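You operate a simulated robot arm through the tools that you are given. There is no shell and no other tool. Be economical: measure what you need, move in short steps, check, and stop when the job is done.

Carry out the task below with a simulated two-armed robot. There is one attempt and no reset: what you move stays moved.

Task
Take the dish cloth from the wall worktop surface and lay it out flat on the worktop end.

Only the result counts: the job must be done as asked and must still hold three seconds after the hand-in. Knocking over, shifting, dropping, spilling or breaking anything else fails it. Flat cloth is picked up by pressing the open fingertips on it (5 to 10 N) and closing them slowly along it; thin cloth reads only 2 to 8 mm in the jaws.

Robot
Two 7-joint arms with two-finger parallel grippers on one trunk, on a base that drives. Base frame: it is fixed to the floor where the robot stands at the start and does not move with it; the origin is under the middle of the robot, x ahead of it, y to its left, z up; the surface under the hand at the start is at about z = 910. Lengths are in mm, angles in rad, forces in N, time in s.
The left shoulder is at the start at [70, 163, 1120], the right one opposite. With the tool pointing down near the work surface each hand reaches from about 380 to 880 mm from the robot's upright axis, wherever it stands, measured 20 degrees to its own side. Places, roughly: worktop end [-1200, -900, 900]. Payload 3.43 kg a hand.
Tool frame (each hand has its own): the origin (TCP) lies between the finger pads and is the grasp point; the fingertips stand 34 mm ahead of it; z points along the fingers, y is the line along which they close. The gripper opens to 128 mm. The fingers are 24 mm wide and 12 mm thick; the gripper's body (48 by 130 mm) begins 96 mm behind the TCP.
Orientation is told as [roll, pitch, yaw] about the base's x, y, z axes, in that order, counted from this pose: with the fingers straight down and closing along the base's y, the tool's x points along the base's -x, its y along +y and its z along -z.

Tools
- The arms move only by the tool arm_command. It takes "left_plan", "right_plan" or both (then of equal length, played together; a hand with none holds still); each is a list of rows, each a list of 7 numbers: the shift along the tool's x, y, z in mm, then the turn, a rotation vector about the tool's x, y, z in rad, then the opening in per cent of the stroke, from 0 (shut) to 100 (fully open). In form: [[tx, ty, tz, rx, ry, rz, jaw], ...]. A call has 1 to 20 rows; each row shifts and turns the commanded pose from where the row before left it, along the tool's axes as they then stand. Each row takes 0.2 s and may step no farther than 50 mm and 0.15 rad from the row before; otherwise, or with a gripper value out of range, the whole call is refused. A pose out of reach is approached as far as the arm can. The call stops where the force on the tool passes 40 N (or 10 N more than at its start, if that is more) or the arm is blocked; 0.2 s more then pass. Each finger travels about 153 mm/s and halts on what it meets, pressing with about 24 N; the grip force reading is that of the motor and also rises with nothing between the fingers. The clock runs only during rows and for 0.2 s after the last one: add rows that do not move to give the fingers time. It gives the time, the measured TCP pose, the force on the tool (base axes), the opening and the grip force at its end, in the units of the frame above (readings bear some noise), with the torque about the TCP (base axes, N m) and any sound that the robot's microphone picked up, and new pictures: "views" is both (left out), scene, wrist or none (wrist: the cameras of the hands that moved).
- Cameras (640 x 400 px; columns grow to the right, rows downward): "scene" is now at [137.1, -6.8, 1348.9]; the picture's right is [-0.09, -1.00, 0.00], its down [-0.58, 0.05, -0.82] and it looks along [0.81, -0.08, -0.58] (base axes); focal length 287 px, centre (320, 200). "left" rides on the left gripper at [76, 11, -160] in its tool frame; the picture's right is [-0.15, 0.99, 0.00], its down [-0.88, -0.13, -0.46] and it looks along [-0.45, -0.07, 0.89] (tool axes); focal length 234 px, centre (320, 200). "right" rides on the right gripper at [76, -11, -160] in its tool frame; the picture's right is [0.15, 0.99, 0.00], its down [-0.88, 0.13, -0.46] and it looks along [-0.45, 0.07, 0.89] (tool axes); focal length 234 px, centre (320, 200). There is no depth. A picture from a camera that has moved, and an enlarged one, comes with that camera's place and axes in the base frame and with its lens.
- move_column(by): slides the trunk up (or, below 0, down) by that many mm; the arms and the scene camera ride with it, the base frame stays. It gives what a move gives, with no picture.
- drive_base(legs): drives the robot by 1 to 6 legs, each [ahead, left, turn to the left] in mm, mm and rad, along the robot's own axes; the way and the turn of a leg run together, so that a leg with both is an arc; at most 1500 mm and 3.142 rad a leg. The arms and the cameras ride along, it lands a little off, and it stops where it bumps. It gives what a move gives, and a new picture of the scene camera.
- pan_tilt(pan, tilt): turns the head with the scene camera to pan (to the left, within 1.501 rad either way) and tilt (down, from -0.506 to 1.204), counted from straight ahead of the robot. It gives what a move gives, and a new picture of the scene camera.
- enlarge(camera, box): a new picture of the part [left, top, right, bottom] of that camera's present view, enlarged. It takes no simulated time.
- close_job(): hands the job in; it is judged then, once.

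Go step by step. Nothing tells you exact positions but the pictures and the camera data: compare them with the known pose of the tool, close in by small moves and look again before you grip or let go. The budget is 120 turns and 260 pictures, counting those below and the enlarged ones. Unless the task says otherwise, let go and move clear before handing in, and close with one line.

The tools are called after ">>>" as name(argument=value, ...) on one line, values as JSON. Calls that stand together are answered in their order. arm_command: Moves the arms, as the interface text tells. Its arguments: {"type":"object","properties":{"left_plan":{"type":"array","items":{"type":"array","items":{"type":"number"}}},"right_plan":{"type":"array","items":{"type":"array","items":{"type":"number"}}},"views":{"type":"string","enum":["both","scene","wrist","none"]}},"required":[]} The other tools are called the same way: move_column (by) slides the trunk up or down; drive_base (legs) drives the base; pan_tilt (pan, tilt) turns the head that bears the scene camera; enlarge (camera, box) takes an enlarged picture of a part of a camera's view; close_job () hands the job in.

At the start:

```text
time_s: 0.0
left_position: [558.3, 107.7, 1056.2]
left_ee_rot: [0.001, -0.001, 0.001]
left_wrist_force: [0.1, 0.3, 0.1]
left_moment: [0.03, 0.04, -0.02]
left_finger_gap: 128.0
left_grip_force: 0.1
right_position: [539.3, -363.1, 1098.8]
right_ee_rot: [0.001, -0.001, -0.001]
right_wrist_force: [0.0, 0.0, -0.1]
right_moment: [-0.01, 0.03, 0.01]
right_finger_gap: 127.9
right_grip_force: 0.1
trunk travel left (down, up): [-600.0, 340.0]
robot x, y, heading: [2.6, -0.3, -0.002]
head pan, tilt: [-0.094, 0.618]
```

scene: 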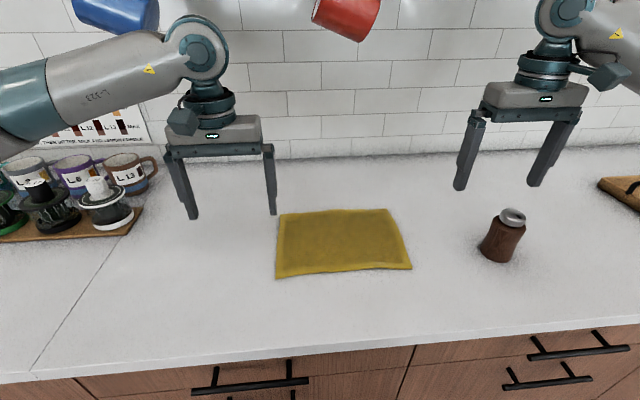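
right: 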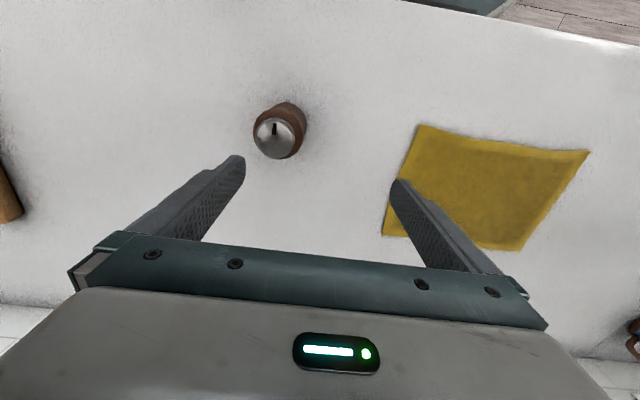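
left: 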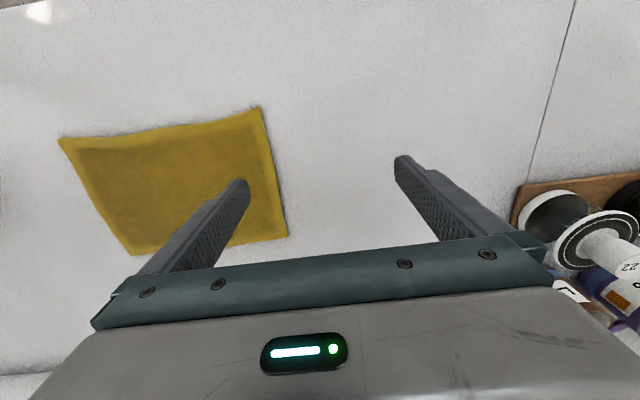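

The cloth lies flat at about x 500–700, y −230–40. First I look toward the target to learn the surroundings.

>>> pan_tilt(pan=-1.5, tilt=0.4)

>>> pan_tilt(pan=1.5, tilt=0.4)

```text
time_s: 1.5
left_position: [557.9, 106.4, 1055.9]
left_ee_rot: [0.001, 0.001, 0.001]
left_wrist_force: [0.8, 0.3, -0.4]
left_moment: [-0.04, 0.02, -0.03]
left_finger_gap: 128.1
left_grip_force: 0.1
right_position: [541.2, -361.9, 1099.6]
right_ee_rot: [0.0, -0.001, 0.0]
right_wrist_force: [0.4, -0.1, 0.2]
right_moment: [0.01, 0.03, 0.02]
right_finger_gap: 127.7
right_grip_force: 0.1
trunk travel left (down, up): [-600.0, 340.0]
robot x, y, heading: [-0.7, -1.1, 0.0]
head pan, tilt: [-1.499, 0.4]
camera scene: at [56.4, -91.0, 1368.6], right [-1.0, -0.07, 0.0], down [-0.03, 0.39, -0.92], along [0.07, -0.92, -0.39], focal length 287 px, centre (320, 200)
```

scene: 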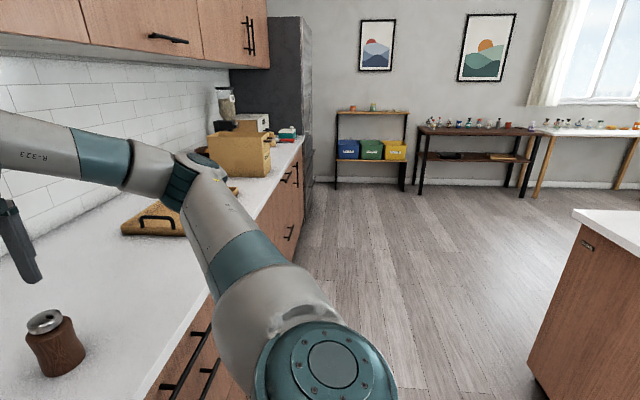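

```text
time_s: 4.1
left_position: [557.0, 106.5, 1056.6]
left_ee_rot: [0.0, -0.001, 0.001]
left_wrist_force: [-0.1, -0.1, 0.2]
left_moment: [-0.03, -0.01, 0.02]
left_finger_gap: 127.8
left_grip_force: 0.1
right_position: [540.1, -362.1, 1099.7]
right_ee_rot: [0.0, -0.001, 0.001]
right_wrist_force: [0.5, 0.4, -0.1]
right_moment: [0.0, -0.02, -0.02]
right_finger_gap: 128.1
right_grip_force: 0.1
trunk travel left (down, up): [-600.0, 340.0]
robot x, y, heading: [2.6, 0.4, -0.003]
head pan, tilt: [1.499, 0.4]
camera scene: at [56.3, 93.8, 1368.7], right [1.0, -0.07, 0.0], down [-0.03, -0.39, -0.92], along [0.07, 0.92, -0.39], focal length 287 px, centre (320, 200)
```

scene: 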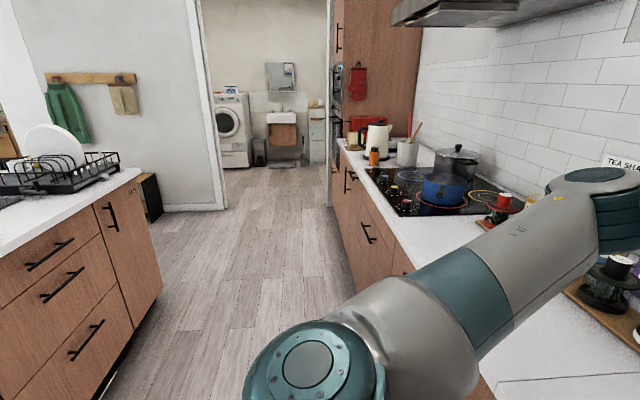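

The target is the end of the island behind the robot. I'll bring the right hand inward, then shift the base about 90 mm right so the cloth is centred.

>>> arm_command(right_plan=[[10, 40, 0, 0, 0, 0, 100], [10, 40, 0, 0, 0, 0, 60], [8, 40, 0, 0, 0, 0, 20], [0, 38, 0, 0, 0, 0, 20]], left_plan=[[10, 0, 0, 0, 0, 0, 100], [15, 0, 0, 0, 0, 0, 60], [15, 0, 0, 0, 0, 0, 20], [5, 0, 0, 0, 0, 0, 20]], views="none")

>>> drive_base(legs=[[0, -90, 0]])

>>> pan_tilt(pan=0, tilt=0.75)

```text
time_s: 5.1
left_position: [513.1, 108.1, 1056.1]
left_ee_rot: [-0.001, -0.001, 0.0]
left_wrist_force: [0.0, 0.4, 0.0]
left_moment: [0.0, 0.0, 0.01]
left_finger_gap: 25.7
left_grip_force: 0.1
right_position: [515.6, -200.5, 1099.6]
right_ee_rot: [-0.002, 0.002, -0.002]
right_wrist_force: [-0.2, -0.1, 0.2]
right_moment: [-0.03, 0.03, 0.0]
right_finger_gap: 25.9
right_grip_force: 0.0
trunk travel left (down, up): [-600.0, 340.0]
robot x, y, heading: [-0.4, -1.0, 0.003]
head pan, tilt: [1.499, 0.4]
```

```text
time_s: 6.2
left_position: [512.2, 17.0, 1057.1]
left_ee_rot: [-0.001, 0.001, 0.002]
left_wrist_force: [-1.1, 1.0, -0.2]
left_moment: [0.02, -0.01, 0.01]
left_finger_gap: 25.5
left_grip_force: 0.1
right_position: [515.0, -291.6, 1098.8]
right_ee_rot: [0.001, 0.001, -0.002]
right_wrist_force: [0.4, -0.1, 0.1]
right_moment: [0.01, -0.01, -0.03]
right_finger_gap: 25.4
right_grip_force: 0.1
trunk travel left (down, up): [-600.0, 340.0]
robot x, y, heading: [-2.2, -87.1, -0.004]
head pan, tilt: [1.499, 0.4]
camera scene: at [56.3, 5.3, 1368.7], right [1.0, -0.07, 0.0], down [-0.03, -0.39, -0.92], along [0.07, 0.92, -0.39], focal length 287 px, centre (320, 200)
```

scene: 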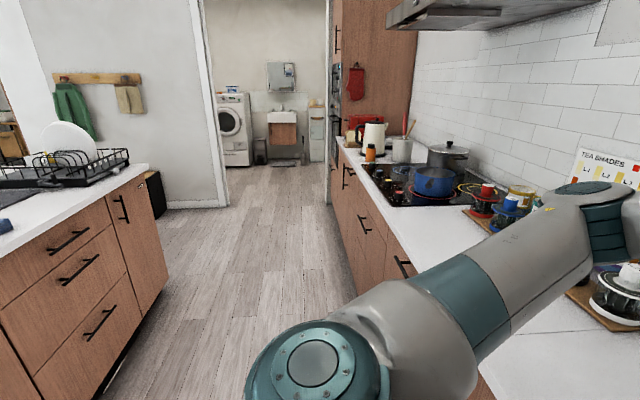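

```text
time_s: 7.8
left_position: [511.9, 18.8, 1055.9]
left_ee_rot: [0.0, 0.001, 0.001]
left_wrist_force: [0.5, 0.5, -0.2]
left_moment: [0.06, -0.05, 0.0]
left_finger_gap: 25.6
left_grip_force: 0.0
right_position: [515.8, -290.1, 1098.8]
right_ee_rot: [0.001, 0.0, -0.001]
right_wrist_force: [-0.4, 1.0, 0.3]
right_moment: [-0.02, 0.0, -0.01]
right_finger_gap: 25.5
right_grip_force: 0.1
trunk travel left (down, up): [-600.0, 340.0]
robot x, y, heading: [-0.9, -88.4, 0.0]
head pan, tilt: [0.0, 0.75]
camera scene: at [132.5, -86.7, 1337.5], right [0.0, -1.0, 0.0], down [-0.68, 0.0, -0.73], along [0.73, 0.0, -0.68], focal length 287 px, centre (320, 200)
```

scene: 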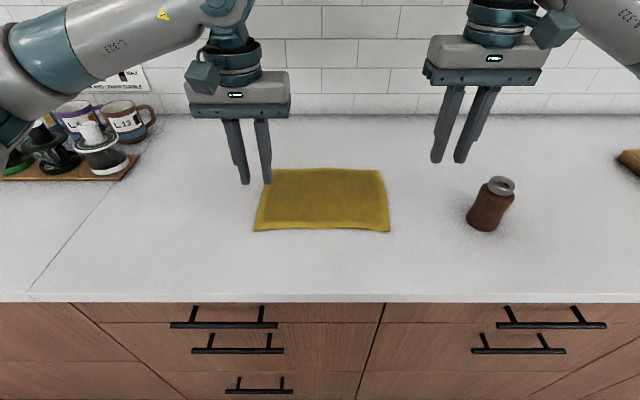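

Corners refine to near edge x≈502, y 43 and −222. I lower both hands to just above the near corners.

>>> arm_command(left_plan=[[0, -5, 10, 0, 0, 0, 20], [-2, 0, 20, 0, 0, 0, 20], [0, 0, 20, 0, 0, 0, 20], [0, 0, 20, 0, 0, 0, 20], [0, 0, 17, 0, 0, 0, 20]], right_plan=[[0, 30, 10, 0, 0, 0, 20], [2, 30, 30, 0, 0, 0, 20], [0, 30, 30, 0, 0, 0, 20], [0, 5, 30, 0, 0, 0, 20], [0, 0, 30, 0, 0, 0, 20]])

```text
time_s: 9.0
left_position: [516.3, 14.4, 966.9]
left_ee_rot: [0.0, 0.0, 0.0]
left_wrist_force: [0.4, -0.2, -0.4]
left_moment: [0.0, 0.0, 0.02]
left_finger_gap: 25.7
left_grip_force: 0.1
right_position: [512.5, -193.9, 968.5]
right_ee_rot: [-0.001, 0.001, 0.0]
right_wrist_force: [0.5, -0.3, -0.3]
right_moment: [-0.04, 0.02, -0.03]
right_finger_gap: 25.6
right_grip_force: 0.0
trunk travel left (down, up): [-600.0, 340.0]
robot x, y, heading: [-0.5, -87.4, -0.003]
head pan, tilt: [0.0, 0.75]
camera scene: at [133.2, -86.7, 1337.5], right [0.0, -1.0, 0.0], down [-0.68, 0.0, -0.73], along [0.73, 0.0, -0.68], focal length 287 px, centre (320, 200)
camera right: at [435.9, -205.6, 1129.5], right [-0.15, 0.99, 0.0], down [0.88, 0.13, 0.45], along [0.45, 0.07, -0.89], focal length 234 px, centre (320, 200)
camera left: at [439.0, 25.2, 1128.4], right [0.15, 0.99, 0.0], down [0.88, -0.13, 0.46], along [0.45, -0.07, -0.89], focal length 234 px, centre (320, 200)
```

scene: 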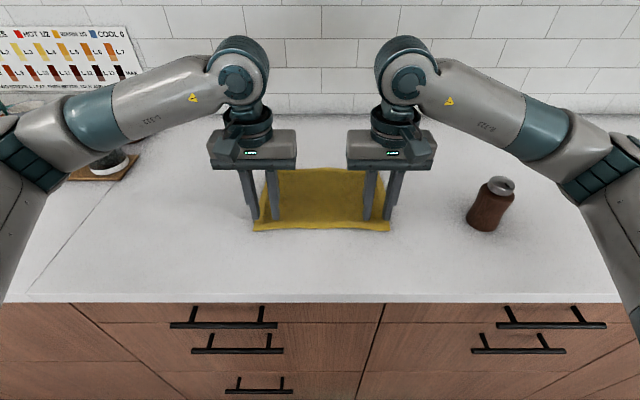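
right: 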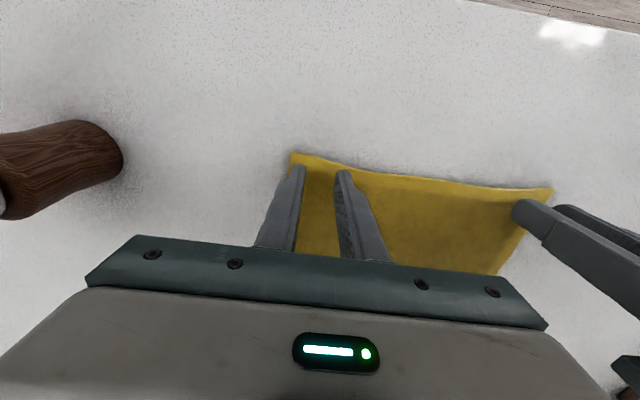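
left: 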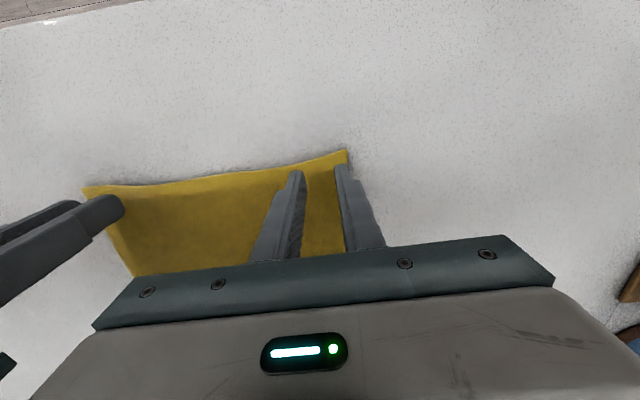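

Both hands hang over the near edge; I nudge them slightly inward and descend to light contact.

>>> arm_command(left_plan=[[2, -8, 5, 0, 0, 0, 20], [0, 0, 7, 0, 0, 0, 20], [0, 0, 5, 0, 0, 0, 20], [0, 0, 1, 0, 0, 0, 20], [0, 0, 0, 0, 0, 0, 20]], right_plan=[[0, 5, 5, 0, 0, 0, 20], [0, 0, 7, 0, 0, 0, 20], [0, 0, 6, 0, 0, 0, 20], [0, 0, 2, 0, 0, 0, 20], [0, 0, 0, 0, 0, 0, 20]])

```text
time_s: 10.2
left_position: [513.0, 6.7, 950.8]
left_ee_rot: [0.0, 0.0, 0.003]
left_wrist_force: [0.6, 0.0, 0.7]
left_moment: [0.0, 0.03, 0.04]
left_finger_gap: 25.6
left_grip_force: 0.1
right_position: [512.6, -190.0, 946.9]
right_ee_rot: [-0.001, 0.001, 0.0]
right_wrist_force: [-0.1, 0.3, 1.0]
right_moment: [-0.02, 0.03, 0.01]
right_finger_gap: 25.6
right_grip_force: 0.1
trunk travel left (down, up): [-600.0, 340.0]
robot x, y, heading: [-0.1, -92.8, -0.0]
head pan, tilt: [0.0, 0.75]
camera scene: at [132.4, -86.6, 1337.6], right [0.0, -1.0, 0.0], down [-0.68, 0.0, -0.73], along [0.73, 0.0, -0.68], focal length 287 px, centre (320, 200)
camera right: at [435.8, -201.0, 1108.8], right [-0.15, 0.99, 0.0], down [0.88, 0.13, 0.46], along [0.45, 0.07, -0.89], focal length 234 px, centre (320, 200)
camera left: at [436.9, 17.3, 1111.1], right [0.15, 0.99, 0.0], down [0.88, -0.13, 0.46], along [0.45, -0.07, -0.89], focal length 234 px, centre (320, 200)
```

scene: 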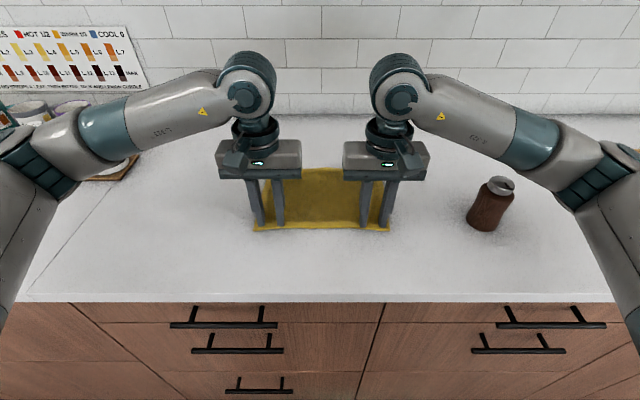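
right: 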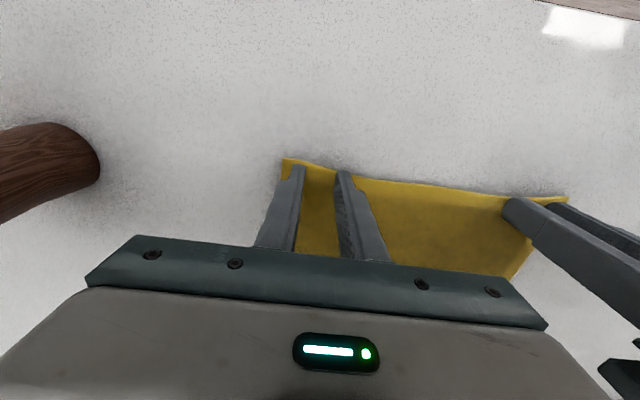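
left: 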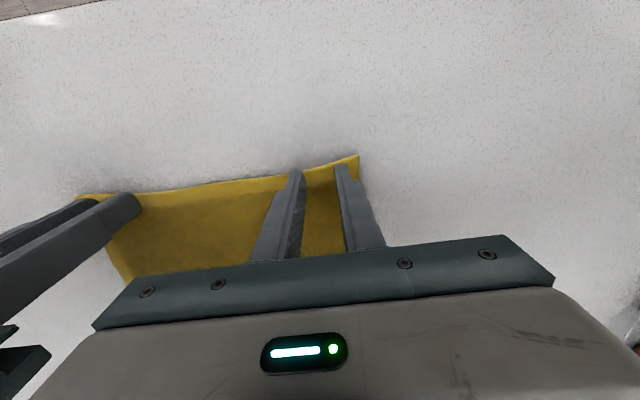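

Fingers are just above the cloth; I press in small steps and read the force.

>>> arm_command(left_plan=[[0, 0, 3, 0, 0, 0, 20], [0, 0, 2, 0, 0, 0, 20], [0, 0, 0, 0, 0, 0, 20]], right_plan=[[0, 0, 1, 0, 0, 0, 20], [0, 0, 1, 0, 0, 0, 20], [0, 0, 0, 0, 0, 0, 20]], views="none")

```text
time_s: 11.0
left_position: [513.1, 5.9, 947.2]
left_ee_rot: [-0.002, -0.001, 0.001]
left_wrist_force: [2.8, 1.0, 9.4]
left_moment: [0.09, -0.04, -0.02]
left_finger_gap: 25.4
left_grip_force: 0.0
right_position: [512.3, -190.7, 946.6]
right_ee_rot: [0.0, -0.001, 0.0]
right_wrist_force: [-0.1, 1.5, 6.3]
right_moment: [0.05, 0.02, 0.03]
right_finger_gap: 25.7
right_grip_force: 0.1
trunk travel left (down, up): [-600.0, 340.0]
robot x, y, heading: [-2.2, -91.3, 0.003]
head pan, tilt: [0.0, 0.75]
```

Both press at 6–9 N. I close slowly.

>>> arm_command(left_plan=[[0, 0, 0, 0, 0, 0, 18], [0, 0, 0, 0, 0, 0, 16], [0, 0, 0, 0, 0, 0, 14], [0, 0, 0, 0, 0, 0, 12], [0, 0, 0, 0, 0, 0, 10], [0, 0, 0, 0, 0, 0, 8], [0, 0, 0, 0, 0, 0, 6], [0, 0, 0, 0, 0, 0, 4], [0, 0, 0, 0, 0, 0, 2], [0, 0, 0, 0, 0, 0, 0], [0, 0, 0, 0, 0, 0, 0], [0, 0, 0, 0, 0, 0, 0]], right_plan=[[0, 0, 0, 0, 0, 0, 18], [0, 0, 0, 0, 0, 0, 16], [0, 0, 0, 0, 0, 0, 14], [0, 0, 0, 0, 0, 0, 12], [0, 0, 0, 0, 0, 0, 10], [0, 0, 0, 0, 0, 0, 8], [0, 0, 0, 0, 0, 0, 6], [0, 0, 0, 0, 0, 0, 4], [0, 0, 0, 0, 0, 0, 2], [0, 0, 0, 0, 0, 0, 0], [0, 0, 0, 0, 0, 0, 0], [0, 0, 0, 0, 0, 0, 0]])

```text
time_s: 13.6
left_position: [511.0, 5.2, 946.4]
left_ee_rot: [-0.002, -0.002, 0.002]
left_wrist_force: [1.3, 0.2, 15.8]
left_moment: [0.02, -0.03, -0.04]
left_finger_gap: 3.8
left_grip_force: 23.9
right_position: [511.3, -191.2, 947.5]
right_ee_rot: [0.0, -0.002, 0.0]
right_wrist_force: [0.2, -0.1, 5.0]
right_moment: [0.01, 0.0, -0.02]
right_finger_gap: 0.0
right_grip_force: 24.0
trunk travel left (down, up): [-600.0, 340.0]
robot x, y, heading: [2.9, -86.7, 0.003]
head pan, tilt: [0.0, 0.75]
camera scene: at [130.6, -86.8, 1337.8], right [0.0, -1.0, 0.0], down [-0.68, 0.0, -0.73], along [0.73, 0.0, -0.68], focal length 287 px, centre (320, 200)
camera right: at [435.0, -201.7, 1107.6], right [-0.15, 0.99, 0.0], down [0.88, 0.13, 0.46], along [0.45, 0.07, -0.89], focal length 234 px, centre (320, 200)
camera left: at [435.3, 16.2, 1106.8], right [0.15, 0.99, 0.0], down [0.88, -0.13, 0.46], along [0.45, -0.07, -0.89], focal length 234 px, centre (320, 200)
```

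scene: 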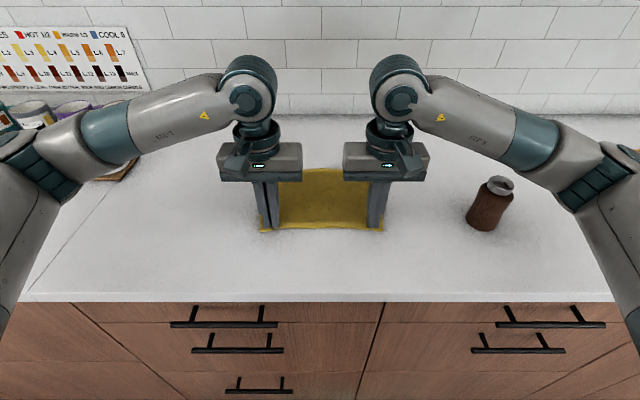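
right: 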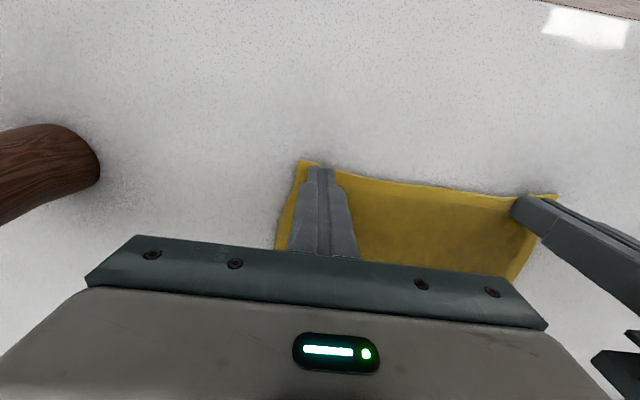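
left: 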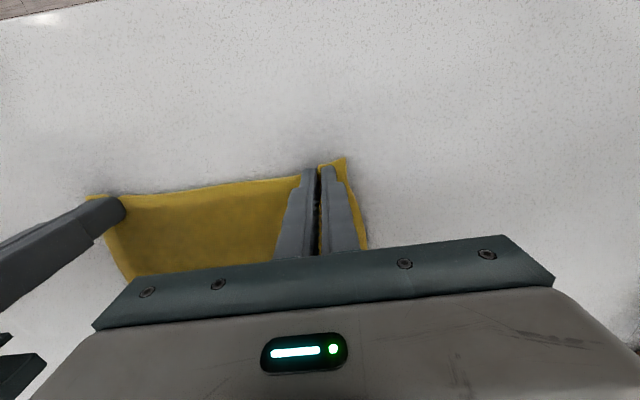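

The left hand has cloth (3.8 mm), the right slipped. I retry the right with a firmer press while the left holds.

>>> arm_command(right_plan=[[0, 0, -6, 0, 0, 0, 0], [0, -2, 0, 0, 0, 0, 20], [0, 0, 0, 0, 0, 0, 20], [0, 0, 5, 0, 0, 0, 20], [0, 0, 2, 0, 0, 0, 20], [0, 0, 1, 0, 0, 0, 20], [0, 0, 0, 0, 0, 0, 20]], views="wrist")

```text
time_s: 15.2
left_position: [511.7, 5.5, 947.4]
left_ee_rot: [0.0, -0.001, 0.002]
left_wrist_force: [1.4, 0.7, 13.8]
left_moment: [-0.01, -0.09, -0.02]
left_finger_gap: 3.7
left_grip_force: 24.0
right_position: [511.8, -192.3, 946.5]
right_ee_rot: [0.002, -0.005, 0.001]
right_wrist_force: [1.7, -2.1, 11.7]
right_moment: [-0.05, -0.06, 0.01]
right_finger_gap: 25.4
right_grip_force: 0.1
trunk travel left (down, up): [-600.0, 340.0]
robot x, y, heading: [-1.9, -87.3, -0.001]
head pan, tilt: [0.0, 0.75]
camera right: at [434.9, -204.0, 1106.9], right [-0.14, 0.99, 0.0], down [0.88, 0.13, 0.46], along [0.45, 0.07, -0.89], focal length 234 px, centre (320, 200)
```

right: 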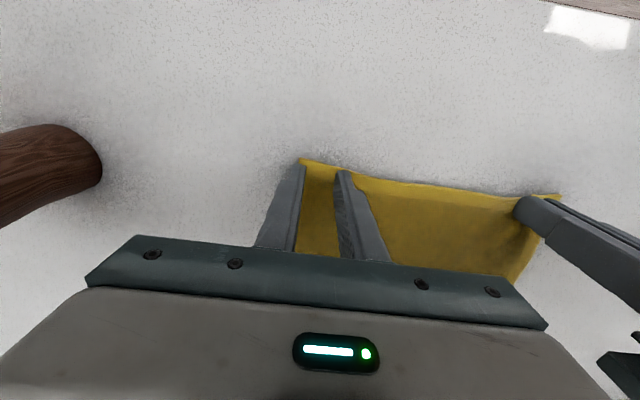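

The outer finger is off the cloth's edge now, so I shift inward 9 mm, press again and close.

>>> arm_command(right_plan=[[0, 0, -6, 0, 0, 0, 20], [0, 10, 0, 0, 0, 0, 20], [0, 0, 5, 0, 0, 0, 20], [0, 0, 1, 0, 0, 0, 20], [0, 0, 0, 0, 0, 0, 20], [0, 0, 0, 0, 0, 0, 18], [0, 0, 0, 0, 0, 0, 16], [0, 0, 0, 0, 0, 0, 14], [0, 0, 0, 0, 0, 0, 12], [0, 0, 0, 0, 0, 0, 10], [0, 0, 0, 0, 0, 0, 8], [0, 0, 0, 0, 0, 0, 6], [0, 0, 0, 0, 0, 0, 4], [0, 0, 0, 0, 0, 0, 2], [0, 0, 0, 0, 0, 0, 0], [0, 0, 0, 0, 0, 0, 0], [0, 0, 0, 0, 0, 0, 0]], views="wrist")

```text
time_s: 18.8
left_position: [510.2, 6.1, 946.8]
left_ee_rot: [0.0, -0.002, 0.0]
left_wrist_force: [1.4, -4.1, 7.1]
left_moment: [-0.11, -0.06, 0.0]
left_finger_gap: 4.1
left_grip_force: 23.7
right_position: [510.3, -181.9, 947.0]
right_ee_rot: [-0.001, -0.004, -0.002]
right_wrist_force: [2.2, 2.9, 32.6]
right_moment: [0.08, -0.14, 0.02]
right_finger_gap: 3.9
right_grip_force: 23.8
trunk travel left (down, up): [-600.0, 340.0]
robot x, y, heading: [0.1, -89.7, 0.003]
head pan, tilt: [0.0, 0.75]
camera right: at [433.5, -193.0, 1106.5], right [-0.15, 0.99, 0.0], down [0.88, 0.13, 0.46], along [0.45, 0.07, -0.89], focal length 234 px, centre (320, 200)
```

right: 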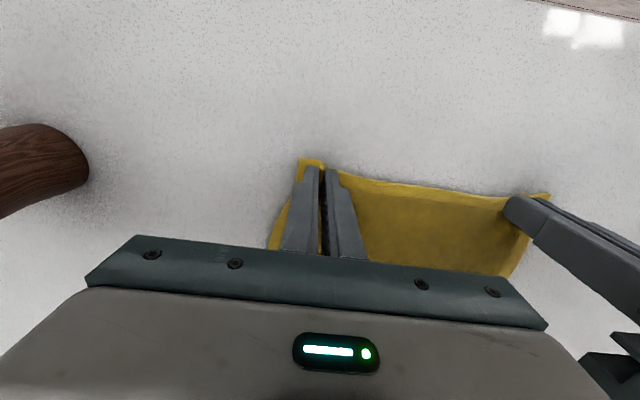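

Both hands hold cloth now. I lift slowly about 100 mm and check.

>>> arm_command(left_plan=[[0, 0, -5, 0, 0, 0, 0], [0, 0, -10, 0, 0, 0, 0], [0, 0, -15, 0, 0, 0, 0], [0, 0, -20, 0, 0, 0, 0], [0, 0, -25, 0, 0, 0, 0], [0, 0, -25, 0, 0, 0, 0]], right_plan=[[0, 0, -5, 0, 0, 0, 0], [0, 0, -10, 0, 0, 0, 0], [0, 0, -15, 0, 0, 0, 0], [0, 0, -20, 0, 0, 0, 0], [0, 0, -25, 0, 0, 0, 0], [0, 0, -25, 0, 0, 0, 0]])

```text
time_s: 20.2
left_position: [512.9, 7.8, 1047.0]
left_ee_rot: [0.0, 0.0, 0.0]
left_wrist_force: [-0.4, -6.2, -0.4]
left_moment: [-0.23, 0.01, -0.05]
left_finger_gap: 3.9
left_grip_force: 24.0
right_position: [512.0, -183.1, 1045.8]
right_ee_rot: [-0.002, 0.0, -0.002]
right_wrist_force: [0.0, 5.3, 0.4]
right_moment: [0.17, -0.04, 0.06]
right_finger_gap: 3.8
right_grip_force: 23.8
trunk travel left (down, up): [-600.0, 340.0]
robot x, y, heading: [-1.3, -87.4, -0.003]
head pan, tilt: [0.0, 0.75]
camera scene: at [131.8, -86.5, 1337.5], right [0.0, -1.0, 0.0], down [-0.68, 0.0, -0.73], along [0.73, 0.0, -0.68], focal length 287 px, centre (320, 200)
camera right: at [436.6, -193.9, 1205.6], right [-0.15, 0.99, 0.0], down [0.88, 0.13, 0.46], along [0.45, 0.07, -0.89], focal length 234 px, centre (320, 200)
camera left: at [436.2, 17.8, 1207.2], right [0.15, 0.99, 0.0], down [0.88, -0.13, 0.46], along [0.45, -0.07, -0.89], focal length 234 px, centre (320, 200)
```

scene: 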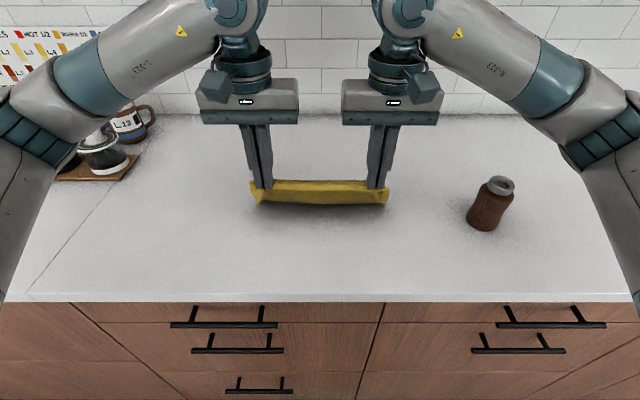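
right: 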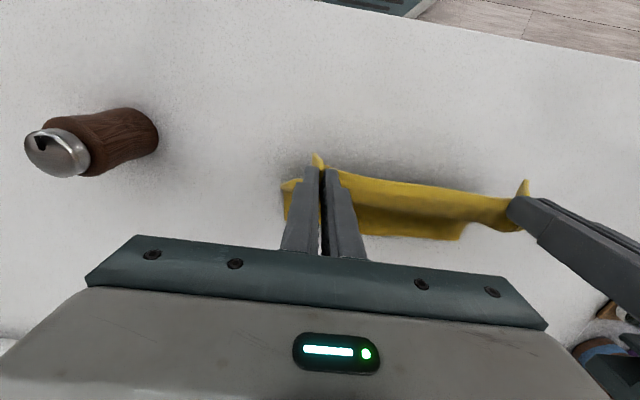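
left: 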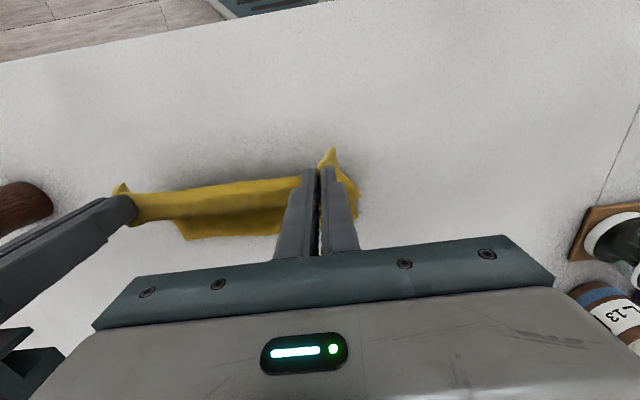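

The cloth hangs between both hands, a bit taut. I lift further and ease the tension.

>>> arm_command(left_plan=[[0, -1, -25, 0, 0, 0, 0], [0, -1, -25, 0, 0, 0, 0], [0, -1, -30, 0, 0, 0, 0], [0, 0, -30, 0, 0, 0, 0], [0, 0, -30, 0, 0, 0, 0], [0, 0, -30, 0, 0, 0, 0], [0, 0, 0, 0, 0, 0, 0]], right_plan=[[0, 1, -25, 0, 0, 0, 0], [0, 1, -25, 0, 0, 0, 0], [0, 1, -30, 0, 0, 0, 0], [0, 0, -30, 0, 0, 0, 0], [0, 0, -30, 0, 0, 0, 0], [0, 0, -30, 0, 0, 0, 0], [0, 0, 0, 0, 0, 0, 0]], views="scene")

```text
time_s: 21.8
left_position: [514.0, 4.7, 1215.6]
left_ee_rot: [0.0, 0.004, 0.002]
left_wrist_force: [0.3, -1.5, -0.4]
left_moment: [-0.02, 0.01, -0.02]
left_finger_gap: 3.7
left_grip_force: 24.2
right_position: [513.1, -180.8, 1215.6]
right_ee_rot: [0.0, 0.001, 0.0]
right_wrist_force: [0.5, 1.6, -0.6]
right_moment: [0.04, 0.04, 0.0]
right_finger_gap: 3.7
right_grip_force: 23.9
trunk travel left (down, up): [-600.0, 340.0]
robot x, y, heading: [-0.5, -88.1, 0.002]
head pan, tilt: [0.0, 0.75]
camera scene: at [133.8, -86.6, 1337.3], right [0.0, -1.0, 0.0], down [-0.68, 0.0, -0.73], along [0.73, 0.0, -0.68], focal length 287 px, centre (320, 200)
```

scene: 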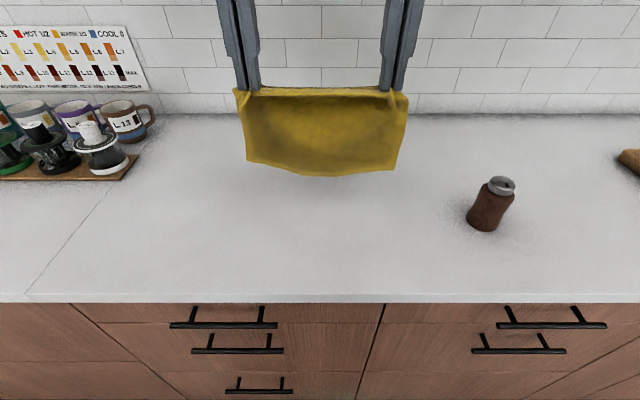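

The cloth hangs cleanly. I back off, drive right along the aisle to y ≈ −900, then turn around.

>>> drive_base(legs=[[-245, 0, 0], [0, -812, 0]])

>>> drive_base(legs=[[0, 0, -1.5708], [0, 0, -1.5708]])

```text
time_s: 27.5
left_position: [277.8, -793.7, 1216.7]
left_ee_rot: [0.0, -0.001, 0.008]
left_wrist_force: [0.1, -2.0, 0.0]
left_moment: [-0.02, -0.02, 0.01]
left_finger_gap: 3.7
left_grip_force: 23.8
right_position: [277.3, -978.7, 1216.6]
right_ee_rot: [0.0, 0.0, 0.006]
right_wrist_force: [0.6, 2.1, 0.4]
right_moment: [0.04, 0.02, 0.0]
right_finger_gap: 3.5
right_grip_force: 23.5
trunk travel left (down, up): [-600.0, 340.0]
robot x, y, heading: [-235.1, -891.0, 0.011]
head pan, tilt: [0.0, 0.75]
camera scene: at [-101.8, -887.3, 1337.5], right [0.01, -1.0, 0.0], down [-0.68, 0.0, -0.73], along [0.73, 0.01, -0.68], focal length 287 px, centre (320, 200)
```

scene: 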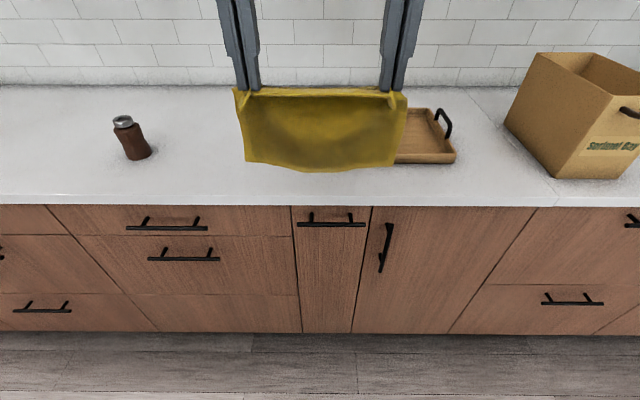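

```text
time_s: 35.6
left_position: [-749.4, -976.6, 1216.0]
left_ee_rot: [0.0, 0.0, 3.13]
left_wrist_force: [0.1, 0.9, -0.9]
left_moment: [0.03, 0.01, 0.06]
left_finger_gap: 3.1
left_grip_force: 24.1
right_position: [-745.5, -791.5, 1214.9]
right_ee_rot: [-0.001, 0.0, 3.127]
right_wrist_force: [0.3, -0.4, 0.0]
right_moment: [-0.02, 0.01, 0.04]
right_finger_gap: 3.1
right_grip_force: 23.6
trunk travel left (down, up): [-600.0, 340.0]
robot x, y, heading: [-232.1, -886.5, 3.132]
head pan, tilt: [0.0, 0.75]
camera scene: at [-368.3, -886.7, 1337.5], right [0.01, 1.0, 0.0], down [0.68, -0.01, -0.73], along [-0.73, 0.01, -0.68], focal length 287 px, centre (320, 200)
```

scene: 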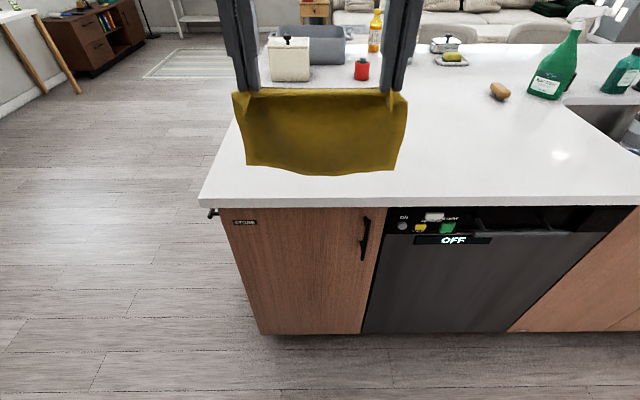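

The island end is clear; objects there stand beyond x≈−1530. I drive up to the island to leave the hands about 300 mm short of the laying point.

>>> drive_base(legs=[[265, 12, 0.01]])

>>> arm_command(left_plan=[[-20, 0, 0, 0, 0, 0, 0], [-25, 0, 0, 0, 0, 0, 0], [-25, 0, 0, 0, 0, 0, 0], [-25, 0, 0, 0, 0, 0, 0], [-25, 0, 0, 0, 0, 0, 0], [-25, 0, 5, 0, 0, 0, 0], [-25, 0, 5, 0, 0, 0, 0], [-25, 0, 5, 0, 0, 0, 0], [-25, 0, 5, 0, 0, 0, 0], [-20, 0, 5, 0, 0, 0, 0], [0, 0, 0, 0, 0, 0, 0]], right_plan=[[-20, 0, 0, 0, 0, 0, 0], [-25, 0, 0, 0, 0, 0, 0], [-25, 0, 0, 0, 0, 0, 0], [-25, 0, 0, 0, 0, 0, 0], [-25, 0, 0, 0, 0, 0, 0], [-25, 0, 5, 0, 0, 0, 0], [-25, 0, 5, 0, 0, 0, 0], [-25, 0, 5, 0, 0, 0, 0], [-25, 0, 5, 0, 0, 0, 0], [-20, 0, 5, 0, 0, 0, 0], [0, 0, 0, 0, 0, 0, 0]], views="scene")

```text
time_s: 37.5
left_position: [-1015.7, -992.0, 1215.7]
left_ee_rot: [0.0, -0.001, -3.142]
left_wrist_force: [0.4, 1.8, -1.0]
left_moment: [0.04, -0.01, 0.06]
left_finger_gap: 3.4
left_grip_force: 24.2
right_position: [-1013.1, -807.3, 1215.4]
right_ee_rot: [0.0, -0.002, 3.14]
right_wrist_force: [-0.5, -1.4, -0.4]
right_moment: [-0.01, -0.05, 0.09]
right_finger_gap: 3.4
right_grip_force: 24.1
trunk travel left (down, up): [-600.0, 340.0]
robot x, y, heading: [-501.2, -900.4, 3.144]
head pan, tilt: [0.0, 0.75]
camera scene: at [-635.5, -898.4, 1337.6], right [0.0, 1.0, 0.0], down [0.68, 0.0, -0.73], along [-0.73, 0.0, -0.68], focal length 287 px, centre (320, 200)
```

scene: 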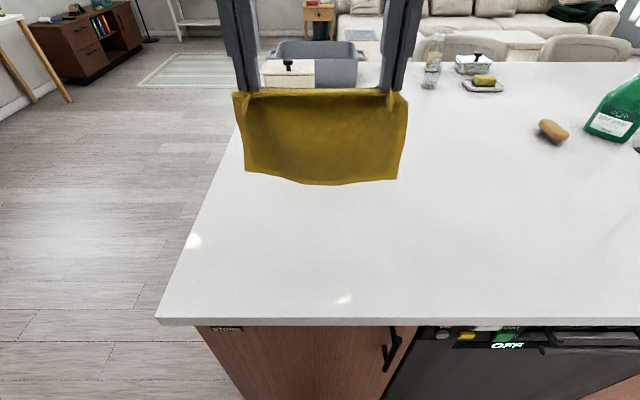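

```text
time_s: 39.9
left_position: [-1257.5, -991.9, 1191.3]
left_ee_rot: [0.0, -0.001, 3.14]
left_wrist_force: [0.0, 2.8, -0.4]
left_moment: [0.1, 0.01, 0.05]
left_finger_gap: 3.2
left_grip_force: 24.1
right_position: [-1253.9, -805.7, 1190.7]
right_ee_rot: [0.001, -0.003, 3.142]
right_wrist_force: [0.1, -3.0, 0.7]
right_moment: [-0.08, -0.01, 0.08]
right_finger_gap: 3.2
right_grip_force: 23.9
trunk travel left (down, up): [-600.0, 340.0]
robot x, y, heading: [-502.6, -896.9, 3.143]
head pan, tilt: [0.0, 0.75]
camera scene: at [-635.3, -898.7, 1337.6], right [0.0, 1.0, 0.0], down [0.68, 0.0, -0.73], along [-0.73, 0.0, -0.68], focal length 287 px, centre (320, 200)
```

scene: 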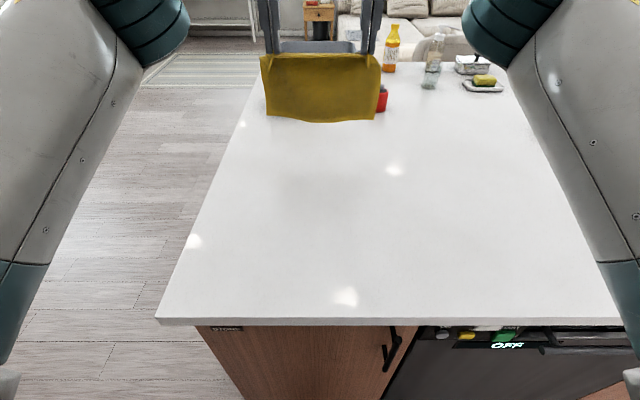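

Clear ahead. I go 35 mm further and down toward first contact of the cloth's lower edge.

>>> arm_command(left_plan=[[-15, 0, 8, 0, 0, 0, 0], [-20, 0, 10, 0, 0, 0, 0], [0, 0, 12, 0, 0, 0, 0], [0, 0, 10, 0, 0, 0, 0], [0, 0, 10, 0, 0, 0, 0], [0, 0, 0, 0, 0, 0, 0]], right_plan=[[-15, 0, 8, 0, 0, 0, 0], [-20, 0, 10, 0, 0, 0, 0], [0, 0, 12, 0, 0, 0, 0], [0, 0, 10, 0, 0, 0, 0], [0, 0, 10, 0, 0, 0, 0], [0, 0, 0, 0, 0, 0, 0]])

```text
time_s: 41.3
left_position: [-1267.6, -992.3, 1133.8]
left_ee_rot: [0.0, 0.0, -3.141]
left_wrist_force: [0.1, 0.4, 0.1]
left_moment: [0.08, -0.01, 0.05]
left_finger_gap: 3.5
left_grip_force: 24.0
left hand out of reach, approached as far as the arm can: row 1, 2
right_position: [-1269.4, -805.4, 1136.5]
right_ee_rot: [0.001, -0.003, 3.138]
right_wrist_force: [0.3, -0.6, -0.5]
right_moment: [-0.07, -0.01, 0.07]
right_finger_gap: 3.4
right_grip_force: 23.8
right hand out of reach, approached as far as the arm can: row 1, 2
trunk travel left (down, up): [-600.0, 340.0]
robot x, y, heading: [-503.3, -898.6, 3.142]
head pan, tilt: [0.0, 0.75]
camera scene: at [-635.4, -898.6, 1337.6], right [0.0, 1.0, 0.0], down [0.68, 0.0, -0.73], along [-0.73, 0.0, -0.68], focal length 287 px, centre (320, 200)
camera right: at [-1194.6, -794.5, 1296.3], right [0.15, -0.99, 0.0], down [-0.88, -0.13, 0.46], along [-0.45, -0.07, -0.89], focal length 234 px, centre (320, 200)
camera left: at [-1192.1, -1003.5, 1294.0], right [-0.15, -0.99, 0.0], down [-0.88, 0.13, 0.46], along [-0.45, 0.07, -0.89], focal length 234 px, centre (320, 200)
```

scene: 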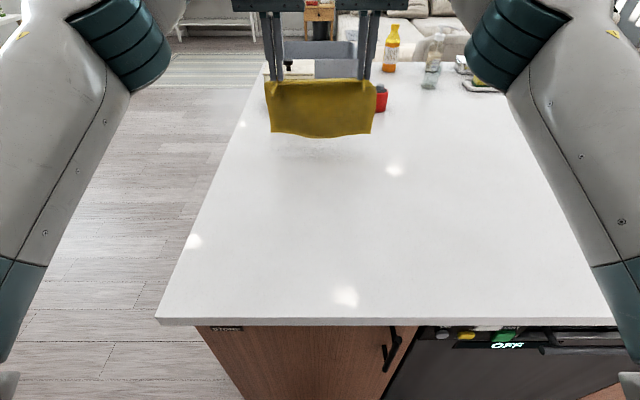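
right: 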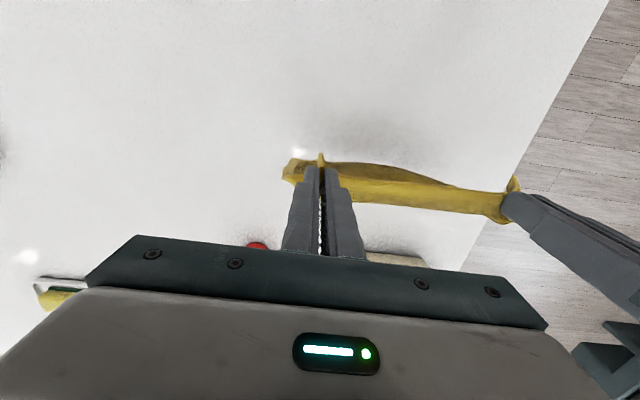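
left: 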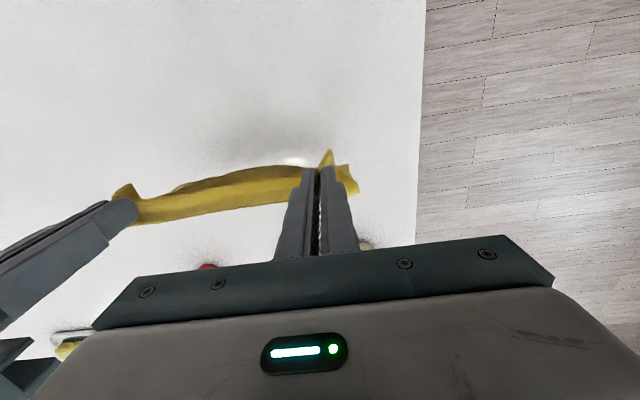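

Reach limited at x≈−1268; raising the trunk gives more horizontal reach. I raise it 150 mm and lower the hands relative to it.

>>> move_column(by=150)

>>> arm_command(left_plan=[[0, 0, 20, 0, 0, 0, 0], [0, 0, 25, 0, 0, 0, 0], [0, 0, 25, 0, 0, 0, 0], [0, 0, 25, 0, 0, 0, 0], [-5, 0, 25, 0, 0, 0, 0], [-5, 0, 20, 0, 0, 0, 0], [0, 0, 0, 0, 0, 0, 0]], right_plan=[[0, 0, 20, 0, 0, 0, 0], [0, 0, 25, 0, 0, 0, 0], [0, 0, 25, 0, 0, 0, 0], [0, 0, 25, 0, 0, 0, 0], [-5, 0, 25, 0, 0, 0, 0], [-5, 0, 20, 0, 0, 0, 0], [0, 0, 0, 0, 0, 0, 0]], views="scene")

```text
time_s: 43.0
left_position: [-1268.8, -992.9, 1284.8]
left_ee_rot: [0.0, -0.001, -3.14]
left_wrist_force: [0.2, 1.9, 0.1]
left_moment: [0.08, 0.03, 0.07]
left_finger_gap: 3.3
left_grip_force: 24.2
right_position: [-1271.0, -806.0, 1286.2]
right_ee_rot: [0.0, 0.0, 3.142]
right_wrist_force: [-0.4, -1.5, 0.2]
right_moment: [-0.09, -0.06, 0.04]
right_finger_gap: 3.1
right_grip_force: 23.7
trunk travel left (down, up): [-750.0, 190.0]
robot x, y, heading: [-501.1, -901.2, 3.144]
head pan, tilt: [0.0, 0.75]
```

```text
time_s: 44.6
left_position: [-1276.7, -991.4, 1144.9]
left_ee_rot: [0.001, 0.0, -3.143]
left_wrist_force: [0.1, 1.1, -0.2]
left_moment: [0.09, 0.0, 0.06]
left_finger_gap: 3.1
left_grip_force: 24.0
right_position: [-1279.3, -805.3, 1146.1]
right_ee_rot: [-0.001, -0.001, 3.141]
right_wrist_force: [0.7, -1.2, 0.3]
right_moment: [-0.06, 0.02, 0.1]
right_finger_gap: 3.4
right_grip_force: 24.5
trunk travel left (down, up): [-750.0, 190.0]
robot x, y, heading: [-504.6, -900.4, 3.146]
head pan, tilt: [0.0, 0.75]
camera scene: at [-635.3, -898.5, 1487.6], right [0.0, 1.0, 0.0], down [0.68, 0.0, -0.73], along [-0.73, 0.0, -0.68], focal length 287 px, centre (320, 200)
```

scene: 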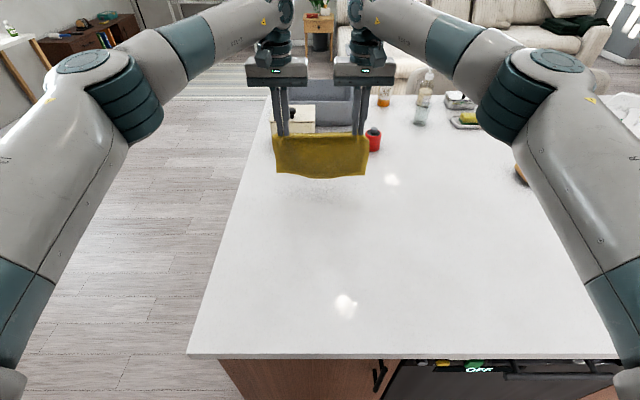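

Reach is fine now. I go 30 mm further out, then start the lay-down: lowering while drawing back so the lower edge trails.

>>> arm_command(left_plan=[[-15, 0, 0, 0, 0, 0, 0], [-15, 0, 0, 0, 0, 0, 0], [0, 0, 0, 0, 0, 0, 0], [0, 0, 0, 0, 0, 0, 0]], right_plan=[[-14, 0, 0, 0, 0, 0, 0], [-14, 0, 0, 0, 0, 0, 0], [0, 0, 0, 0, 0, 0, 0], [0, 0, 0, 0, 0, 0, 0]], views="none")

>>> arm_command(left_plan=[[5, 0, 5, 0, 0, 0, 0], [8, 0, 6, 0, 0, 0, 0], [15, 0, 4, 0, 0, 0, 0], [15, 0, 4, 0, 0, 0, 0], [15, 0, 5, 0, 0, 0, 0], [15, 0, 6, 0, 0, 0, 0], [15, 0, 8, 0, 0, 0, 0], [15, 0, 10, 0, 0, 0, 0], [0, 0, 0, 0, 0, 0, 0]], right_plan=[[5, 0, 5, 0, 0, 0, 0], [8, 0, 6, 0, 0, 0, 0], [15, 0, 4, 0, 0, 0, 0], [15, 0, 4, 0, 0, 0, 0], [15, 0, 5, 0, 0, 0, 0], [15, 0, 6, 0, 0, 0, 0], [15, 0, 8, 0, 0, 0, 0], [15, 0, 10, 0, 0, 0, 0], [0, 0, 0, 0, 0, 0, 0]])

```text
time_s: 45.6
left_position: [-1307.9, -991.3, 1143.3]
left_ee_rot: [0.001, -0.001, -3.141]
left_wrist_force: [-0.8, 0.9, -0.4]
left_moment: [0.05, -0.03, 0.04]
left_finger_gap: 3.6
left_grip_force: 24.2
right_position: [-1308.6, -806.2, 1145.9]
right_ee_rot: [-0.001, 0.0, 3.143]
right_wrist_force: [-0.1, -1.5, -0.3]
right_moment: [-0.04, -0.01, 0.07]
right_finger_gap: 3.3
right_grip_force: 24.0
trunk travel left (down, up): [-750.0, 190.0]
robot x, y, heading: [-501.3, -903.7, 3.146]
head pan, tilt: [0.0, 0.75]
```

```text
time_s: 47.6
left_position: [-1206.2, -991.6, 1095.3]
left_ee_rot: [-0.001, -0.001, -3.141]
left_wrist_force: [-0.6, 1.3, 0.0]
left_moment: [0.06, 0.01, 0.02]
left_finger_gap: 3.4
left_grip_force: 24.6
right_position: [-1205.2, -806.4, 1097.5]
right_ee_rot: [-0.001, 0.0, 3.14]
right_wrist_force: [0.1, -1.3, 0.1]
right_moment: [-0.06, 0.01, 0.06]
right_finger_gap: 3.2
right_grip_force: 24.0
trunk travel left (down, up): [-750.0, 190.0]
robot x, y, heading: [-506.1, -901.7, 3.142]
head pan, tilt: [0.0, 0.75]
camera scene: at [-636.1, -898.3, 1487.5], right [0.0, 1.0, 0.0], down [0.68, 0.0, -0.73], along [-0.73, 0.0, -0.68], focal length 287 px, centre (320, 200)
camera right: at [-1130.4, -794.6, 1257.3], right [0.15, -0.99, 0.0], down [-0.88, -0.13, 0.46], along [-0.45, -0.07, -0.89], focal length 234 px, centre (320, 200)
camera left: at [-1130.2, -1003.1, 1255.6], right [-0.15, -0.99, 0.0], down [-0.88, 0.13, 0.46], along [-0.45, 0.07, -0.89], focal length 234 px, centre (320, 200)
```

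scene: 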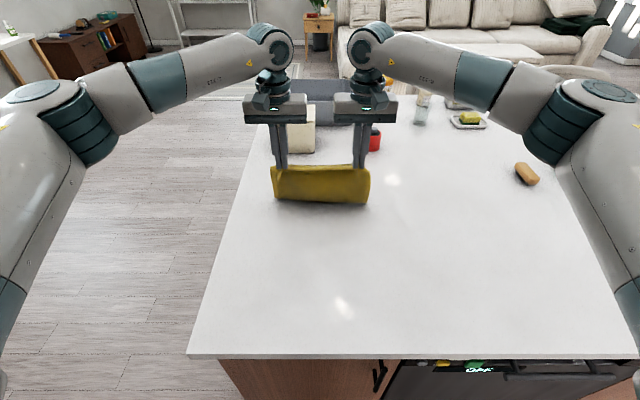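
right: 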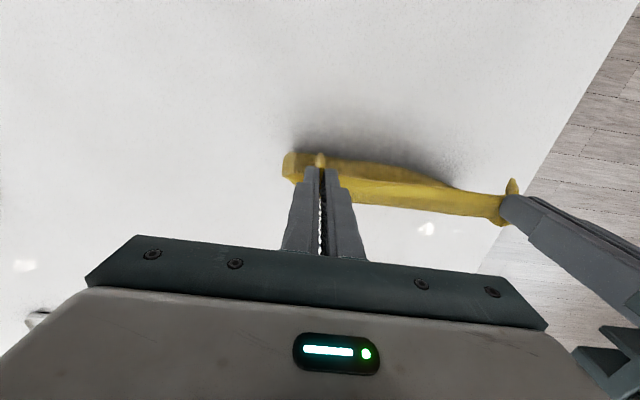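
left: 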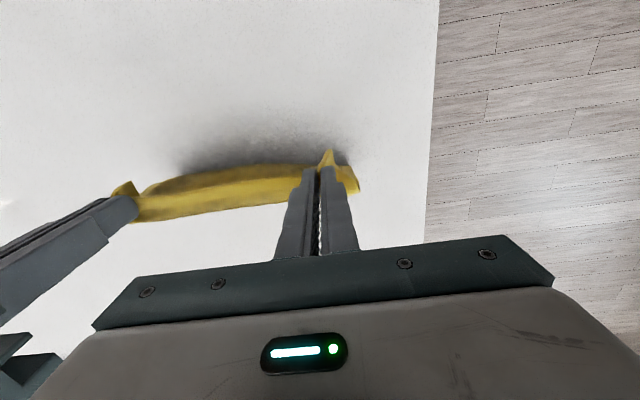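

The cloth hangs with its lower end trailing on the top at about x −1230 to −1270. I continue at roughly equal down and back rates.

>>> arm_command(left_plan=[[8, 0, 12, 0, 0, 0, 0], [9, 0, 12, 0, 0, 0, 0], [10, 0, 12, 0, 0, 0, 0], [10, 0, 12, 0, 0, 0, 0], [10, 0, 12, 0, 0, 0, 0], [11, 0, 12, 0, 0, 0, 0], [11, 0, 12, 0, 0, 0, 0], [0, 0, 0, 0, 0, 0, 0]], right_plan=[[8, 0, 12, 0, 0, 0, 0], [9, 0, 12, 0, 0, 0, 0], [10, 0, 12, 0, 0, 0, 0], [10, 0, 12, 0, 0, 0, 0], [10, 0, 12, 0, 0, 0, 0], [11, 0, 12, 0, 0, 0, 0], [11, 0, 12, 0, 0, 0, 0], [0, 0, 0, 0, 0, 0, 0]])

```text
time_s: 49.4
left_position: [-1136.0, -992.8, 1011.8]
left_ee_rot: [0.0, 0.002, -3.142]
left_wrist_force: [0.4, 1.1, 0.4]
left_moment: [0.03, -0.03, 0.06]
left_finger_gap: 3.3
left_grip_force: 24.3
right_position: [-1135.8, -806.6, 1014.6]
right_ee_rot: [0.0, 0.0, 3.14]
right_wrist_force: [-0.8, -1.1, 0.2]
right_moment: [-0.06, -0.03, 0.07]
right_finger_gap: 3.3
right_grip_force: 23.5
trunk travel left (down, up): [-750.0, 190.0]
robot x, y, heading: [-502.6, -900.7, 3.144]
head pan, tilt: [0.0, 0.75]
camera scene: at [-636.0, -898.5, 1487.5], right [0.0, 1.0, 0.0], down [0.68, 0.0, -0.73], along [-0.73, 0.0, -0.68], focal length 287 px, centre (320, 200)
camera right: at [-1060.9, -794.9, 1174.1], right [0.14, -0.99, 0.0], down [-0.88, -0.13, 0.46], along [-0.45, -0.07, -0.89], focal length 234 px, centre (320, 200)
camera left: at [-1060.1, -1003.5, 1172.3], right [-0.15, -0.99, 0.0], down [-0.88, 0.13, 0.46], along [-0.45, 0.07, -0.89], focal length 234 px, centre (320, 200)
```

scene: 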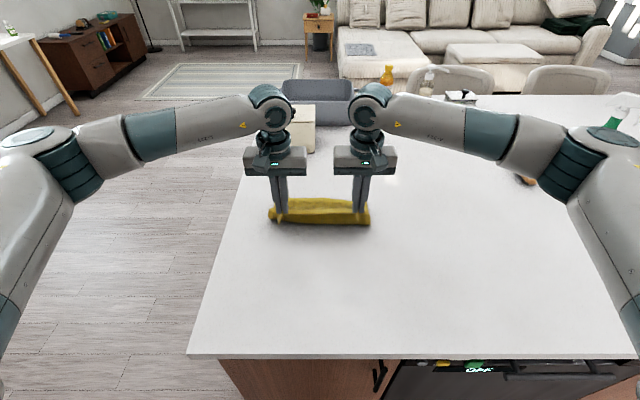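
right: 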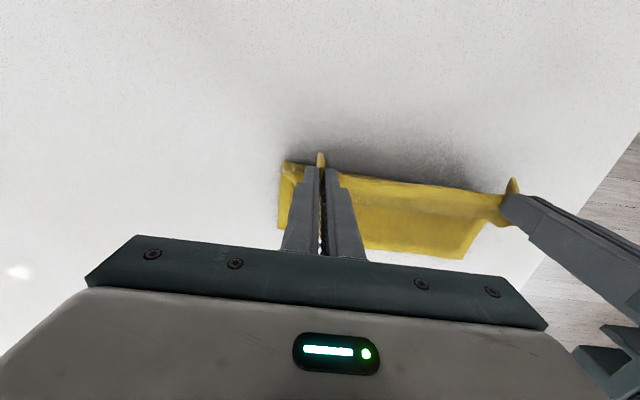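
left: 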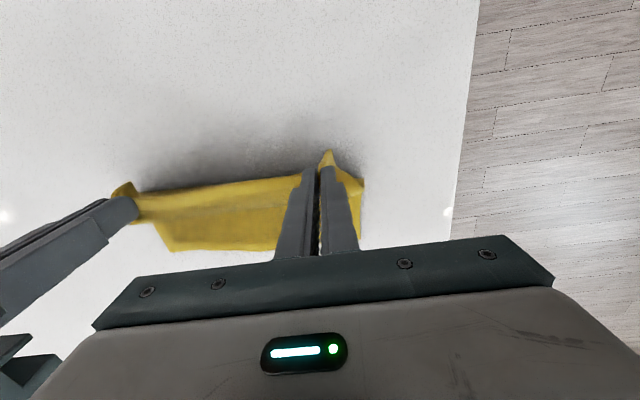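

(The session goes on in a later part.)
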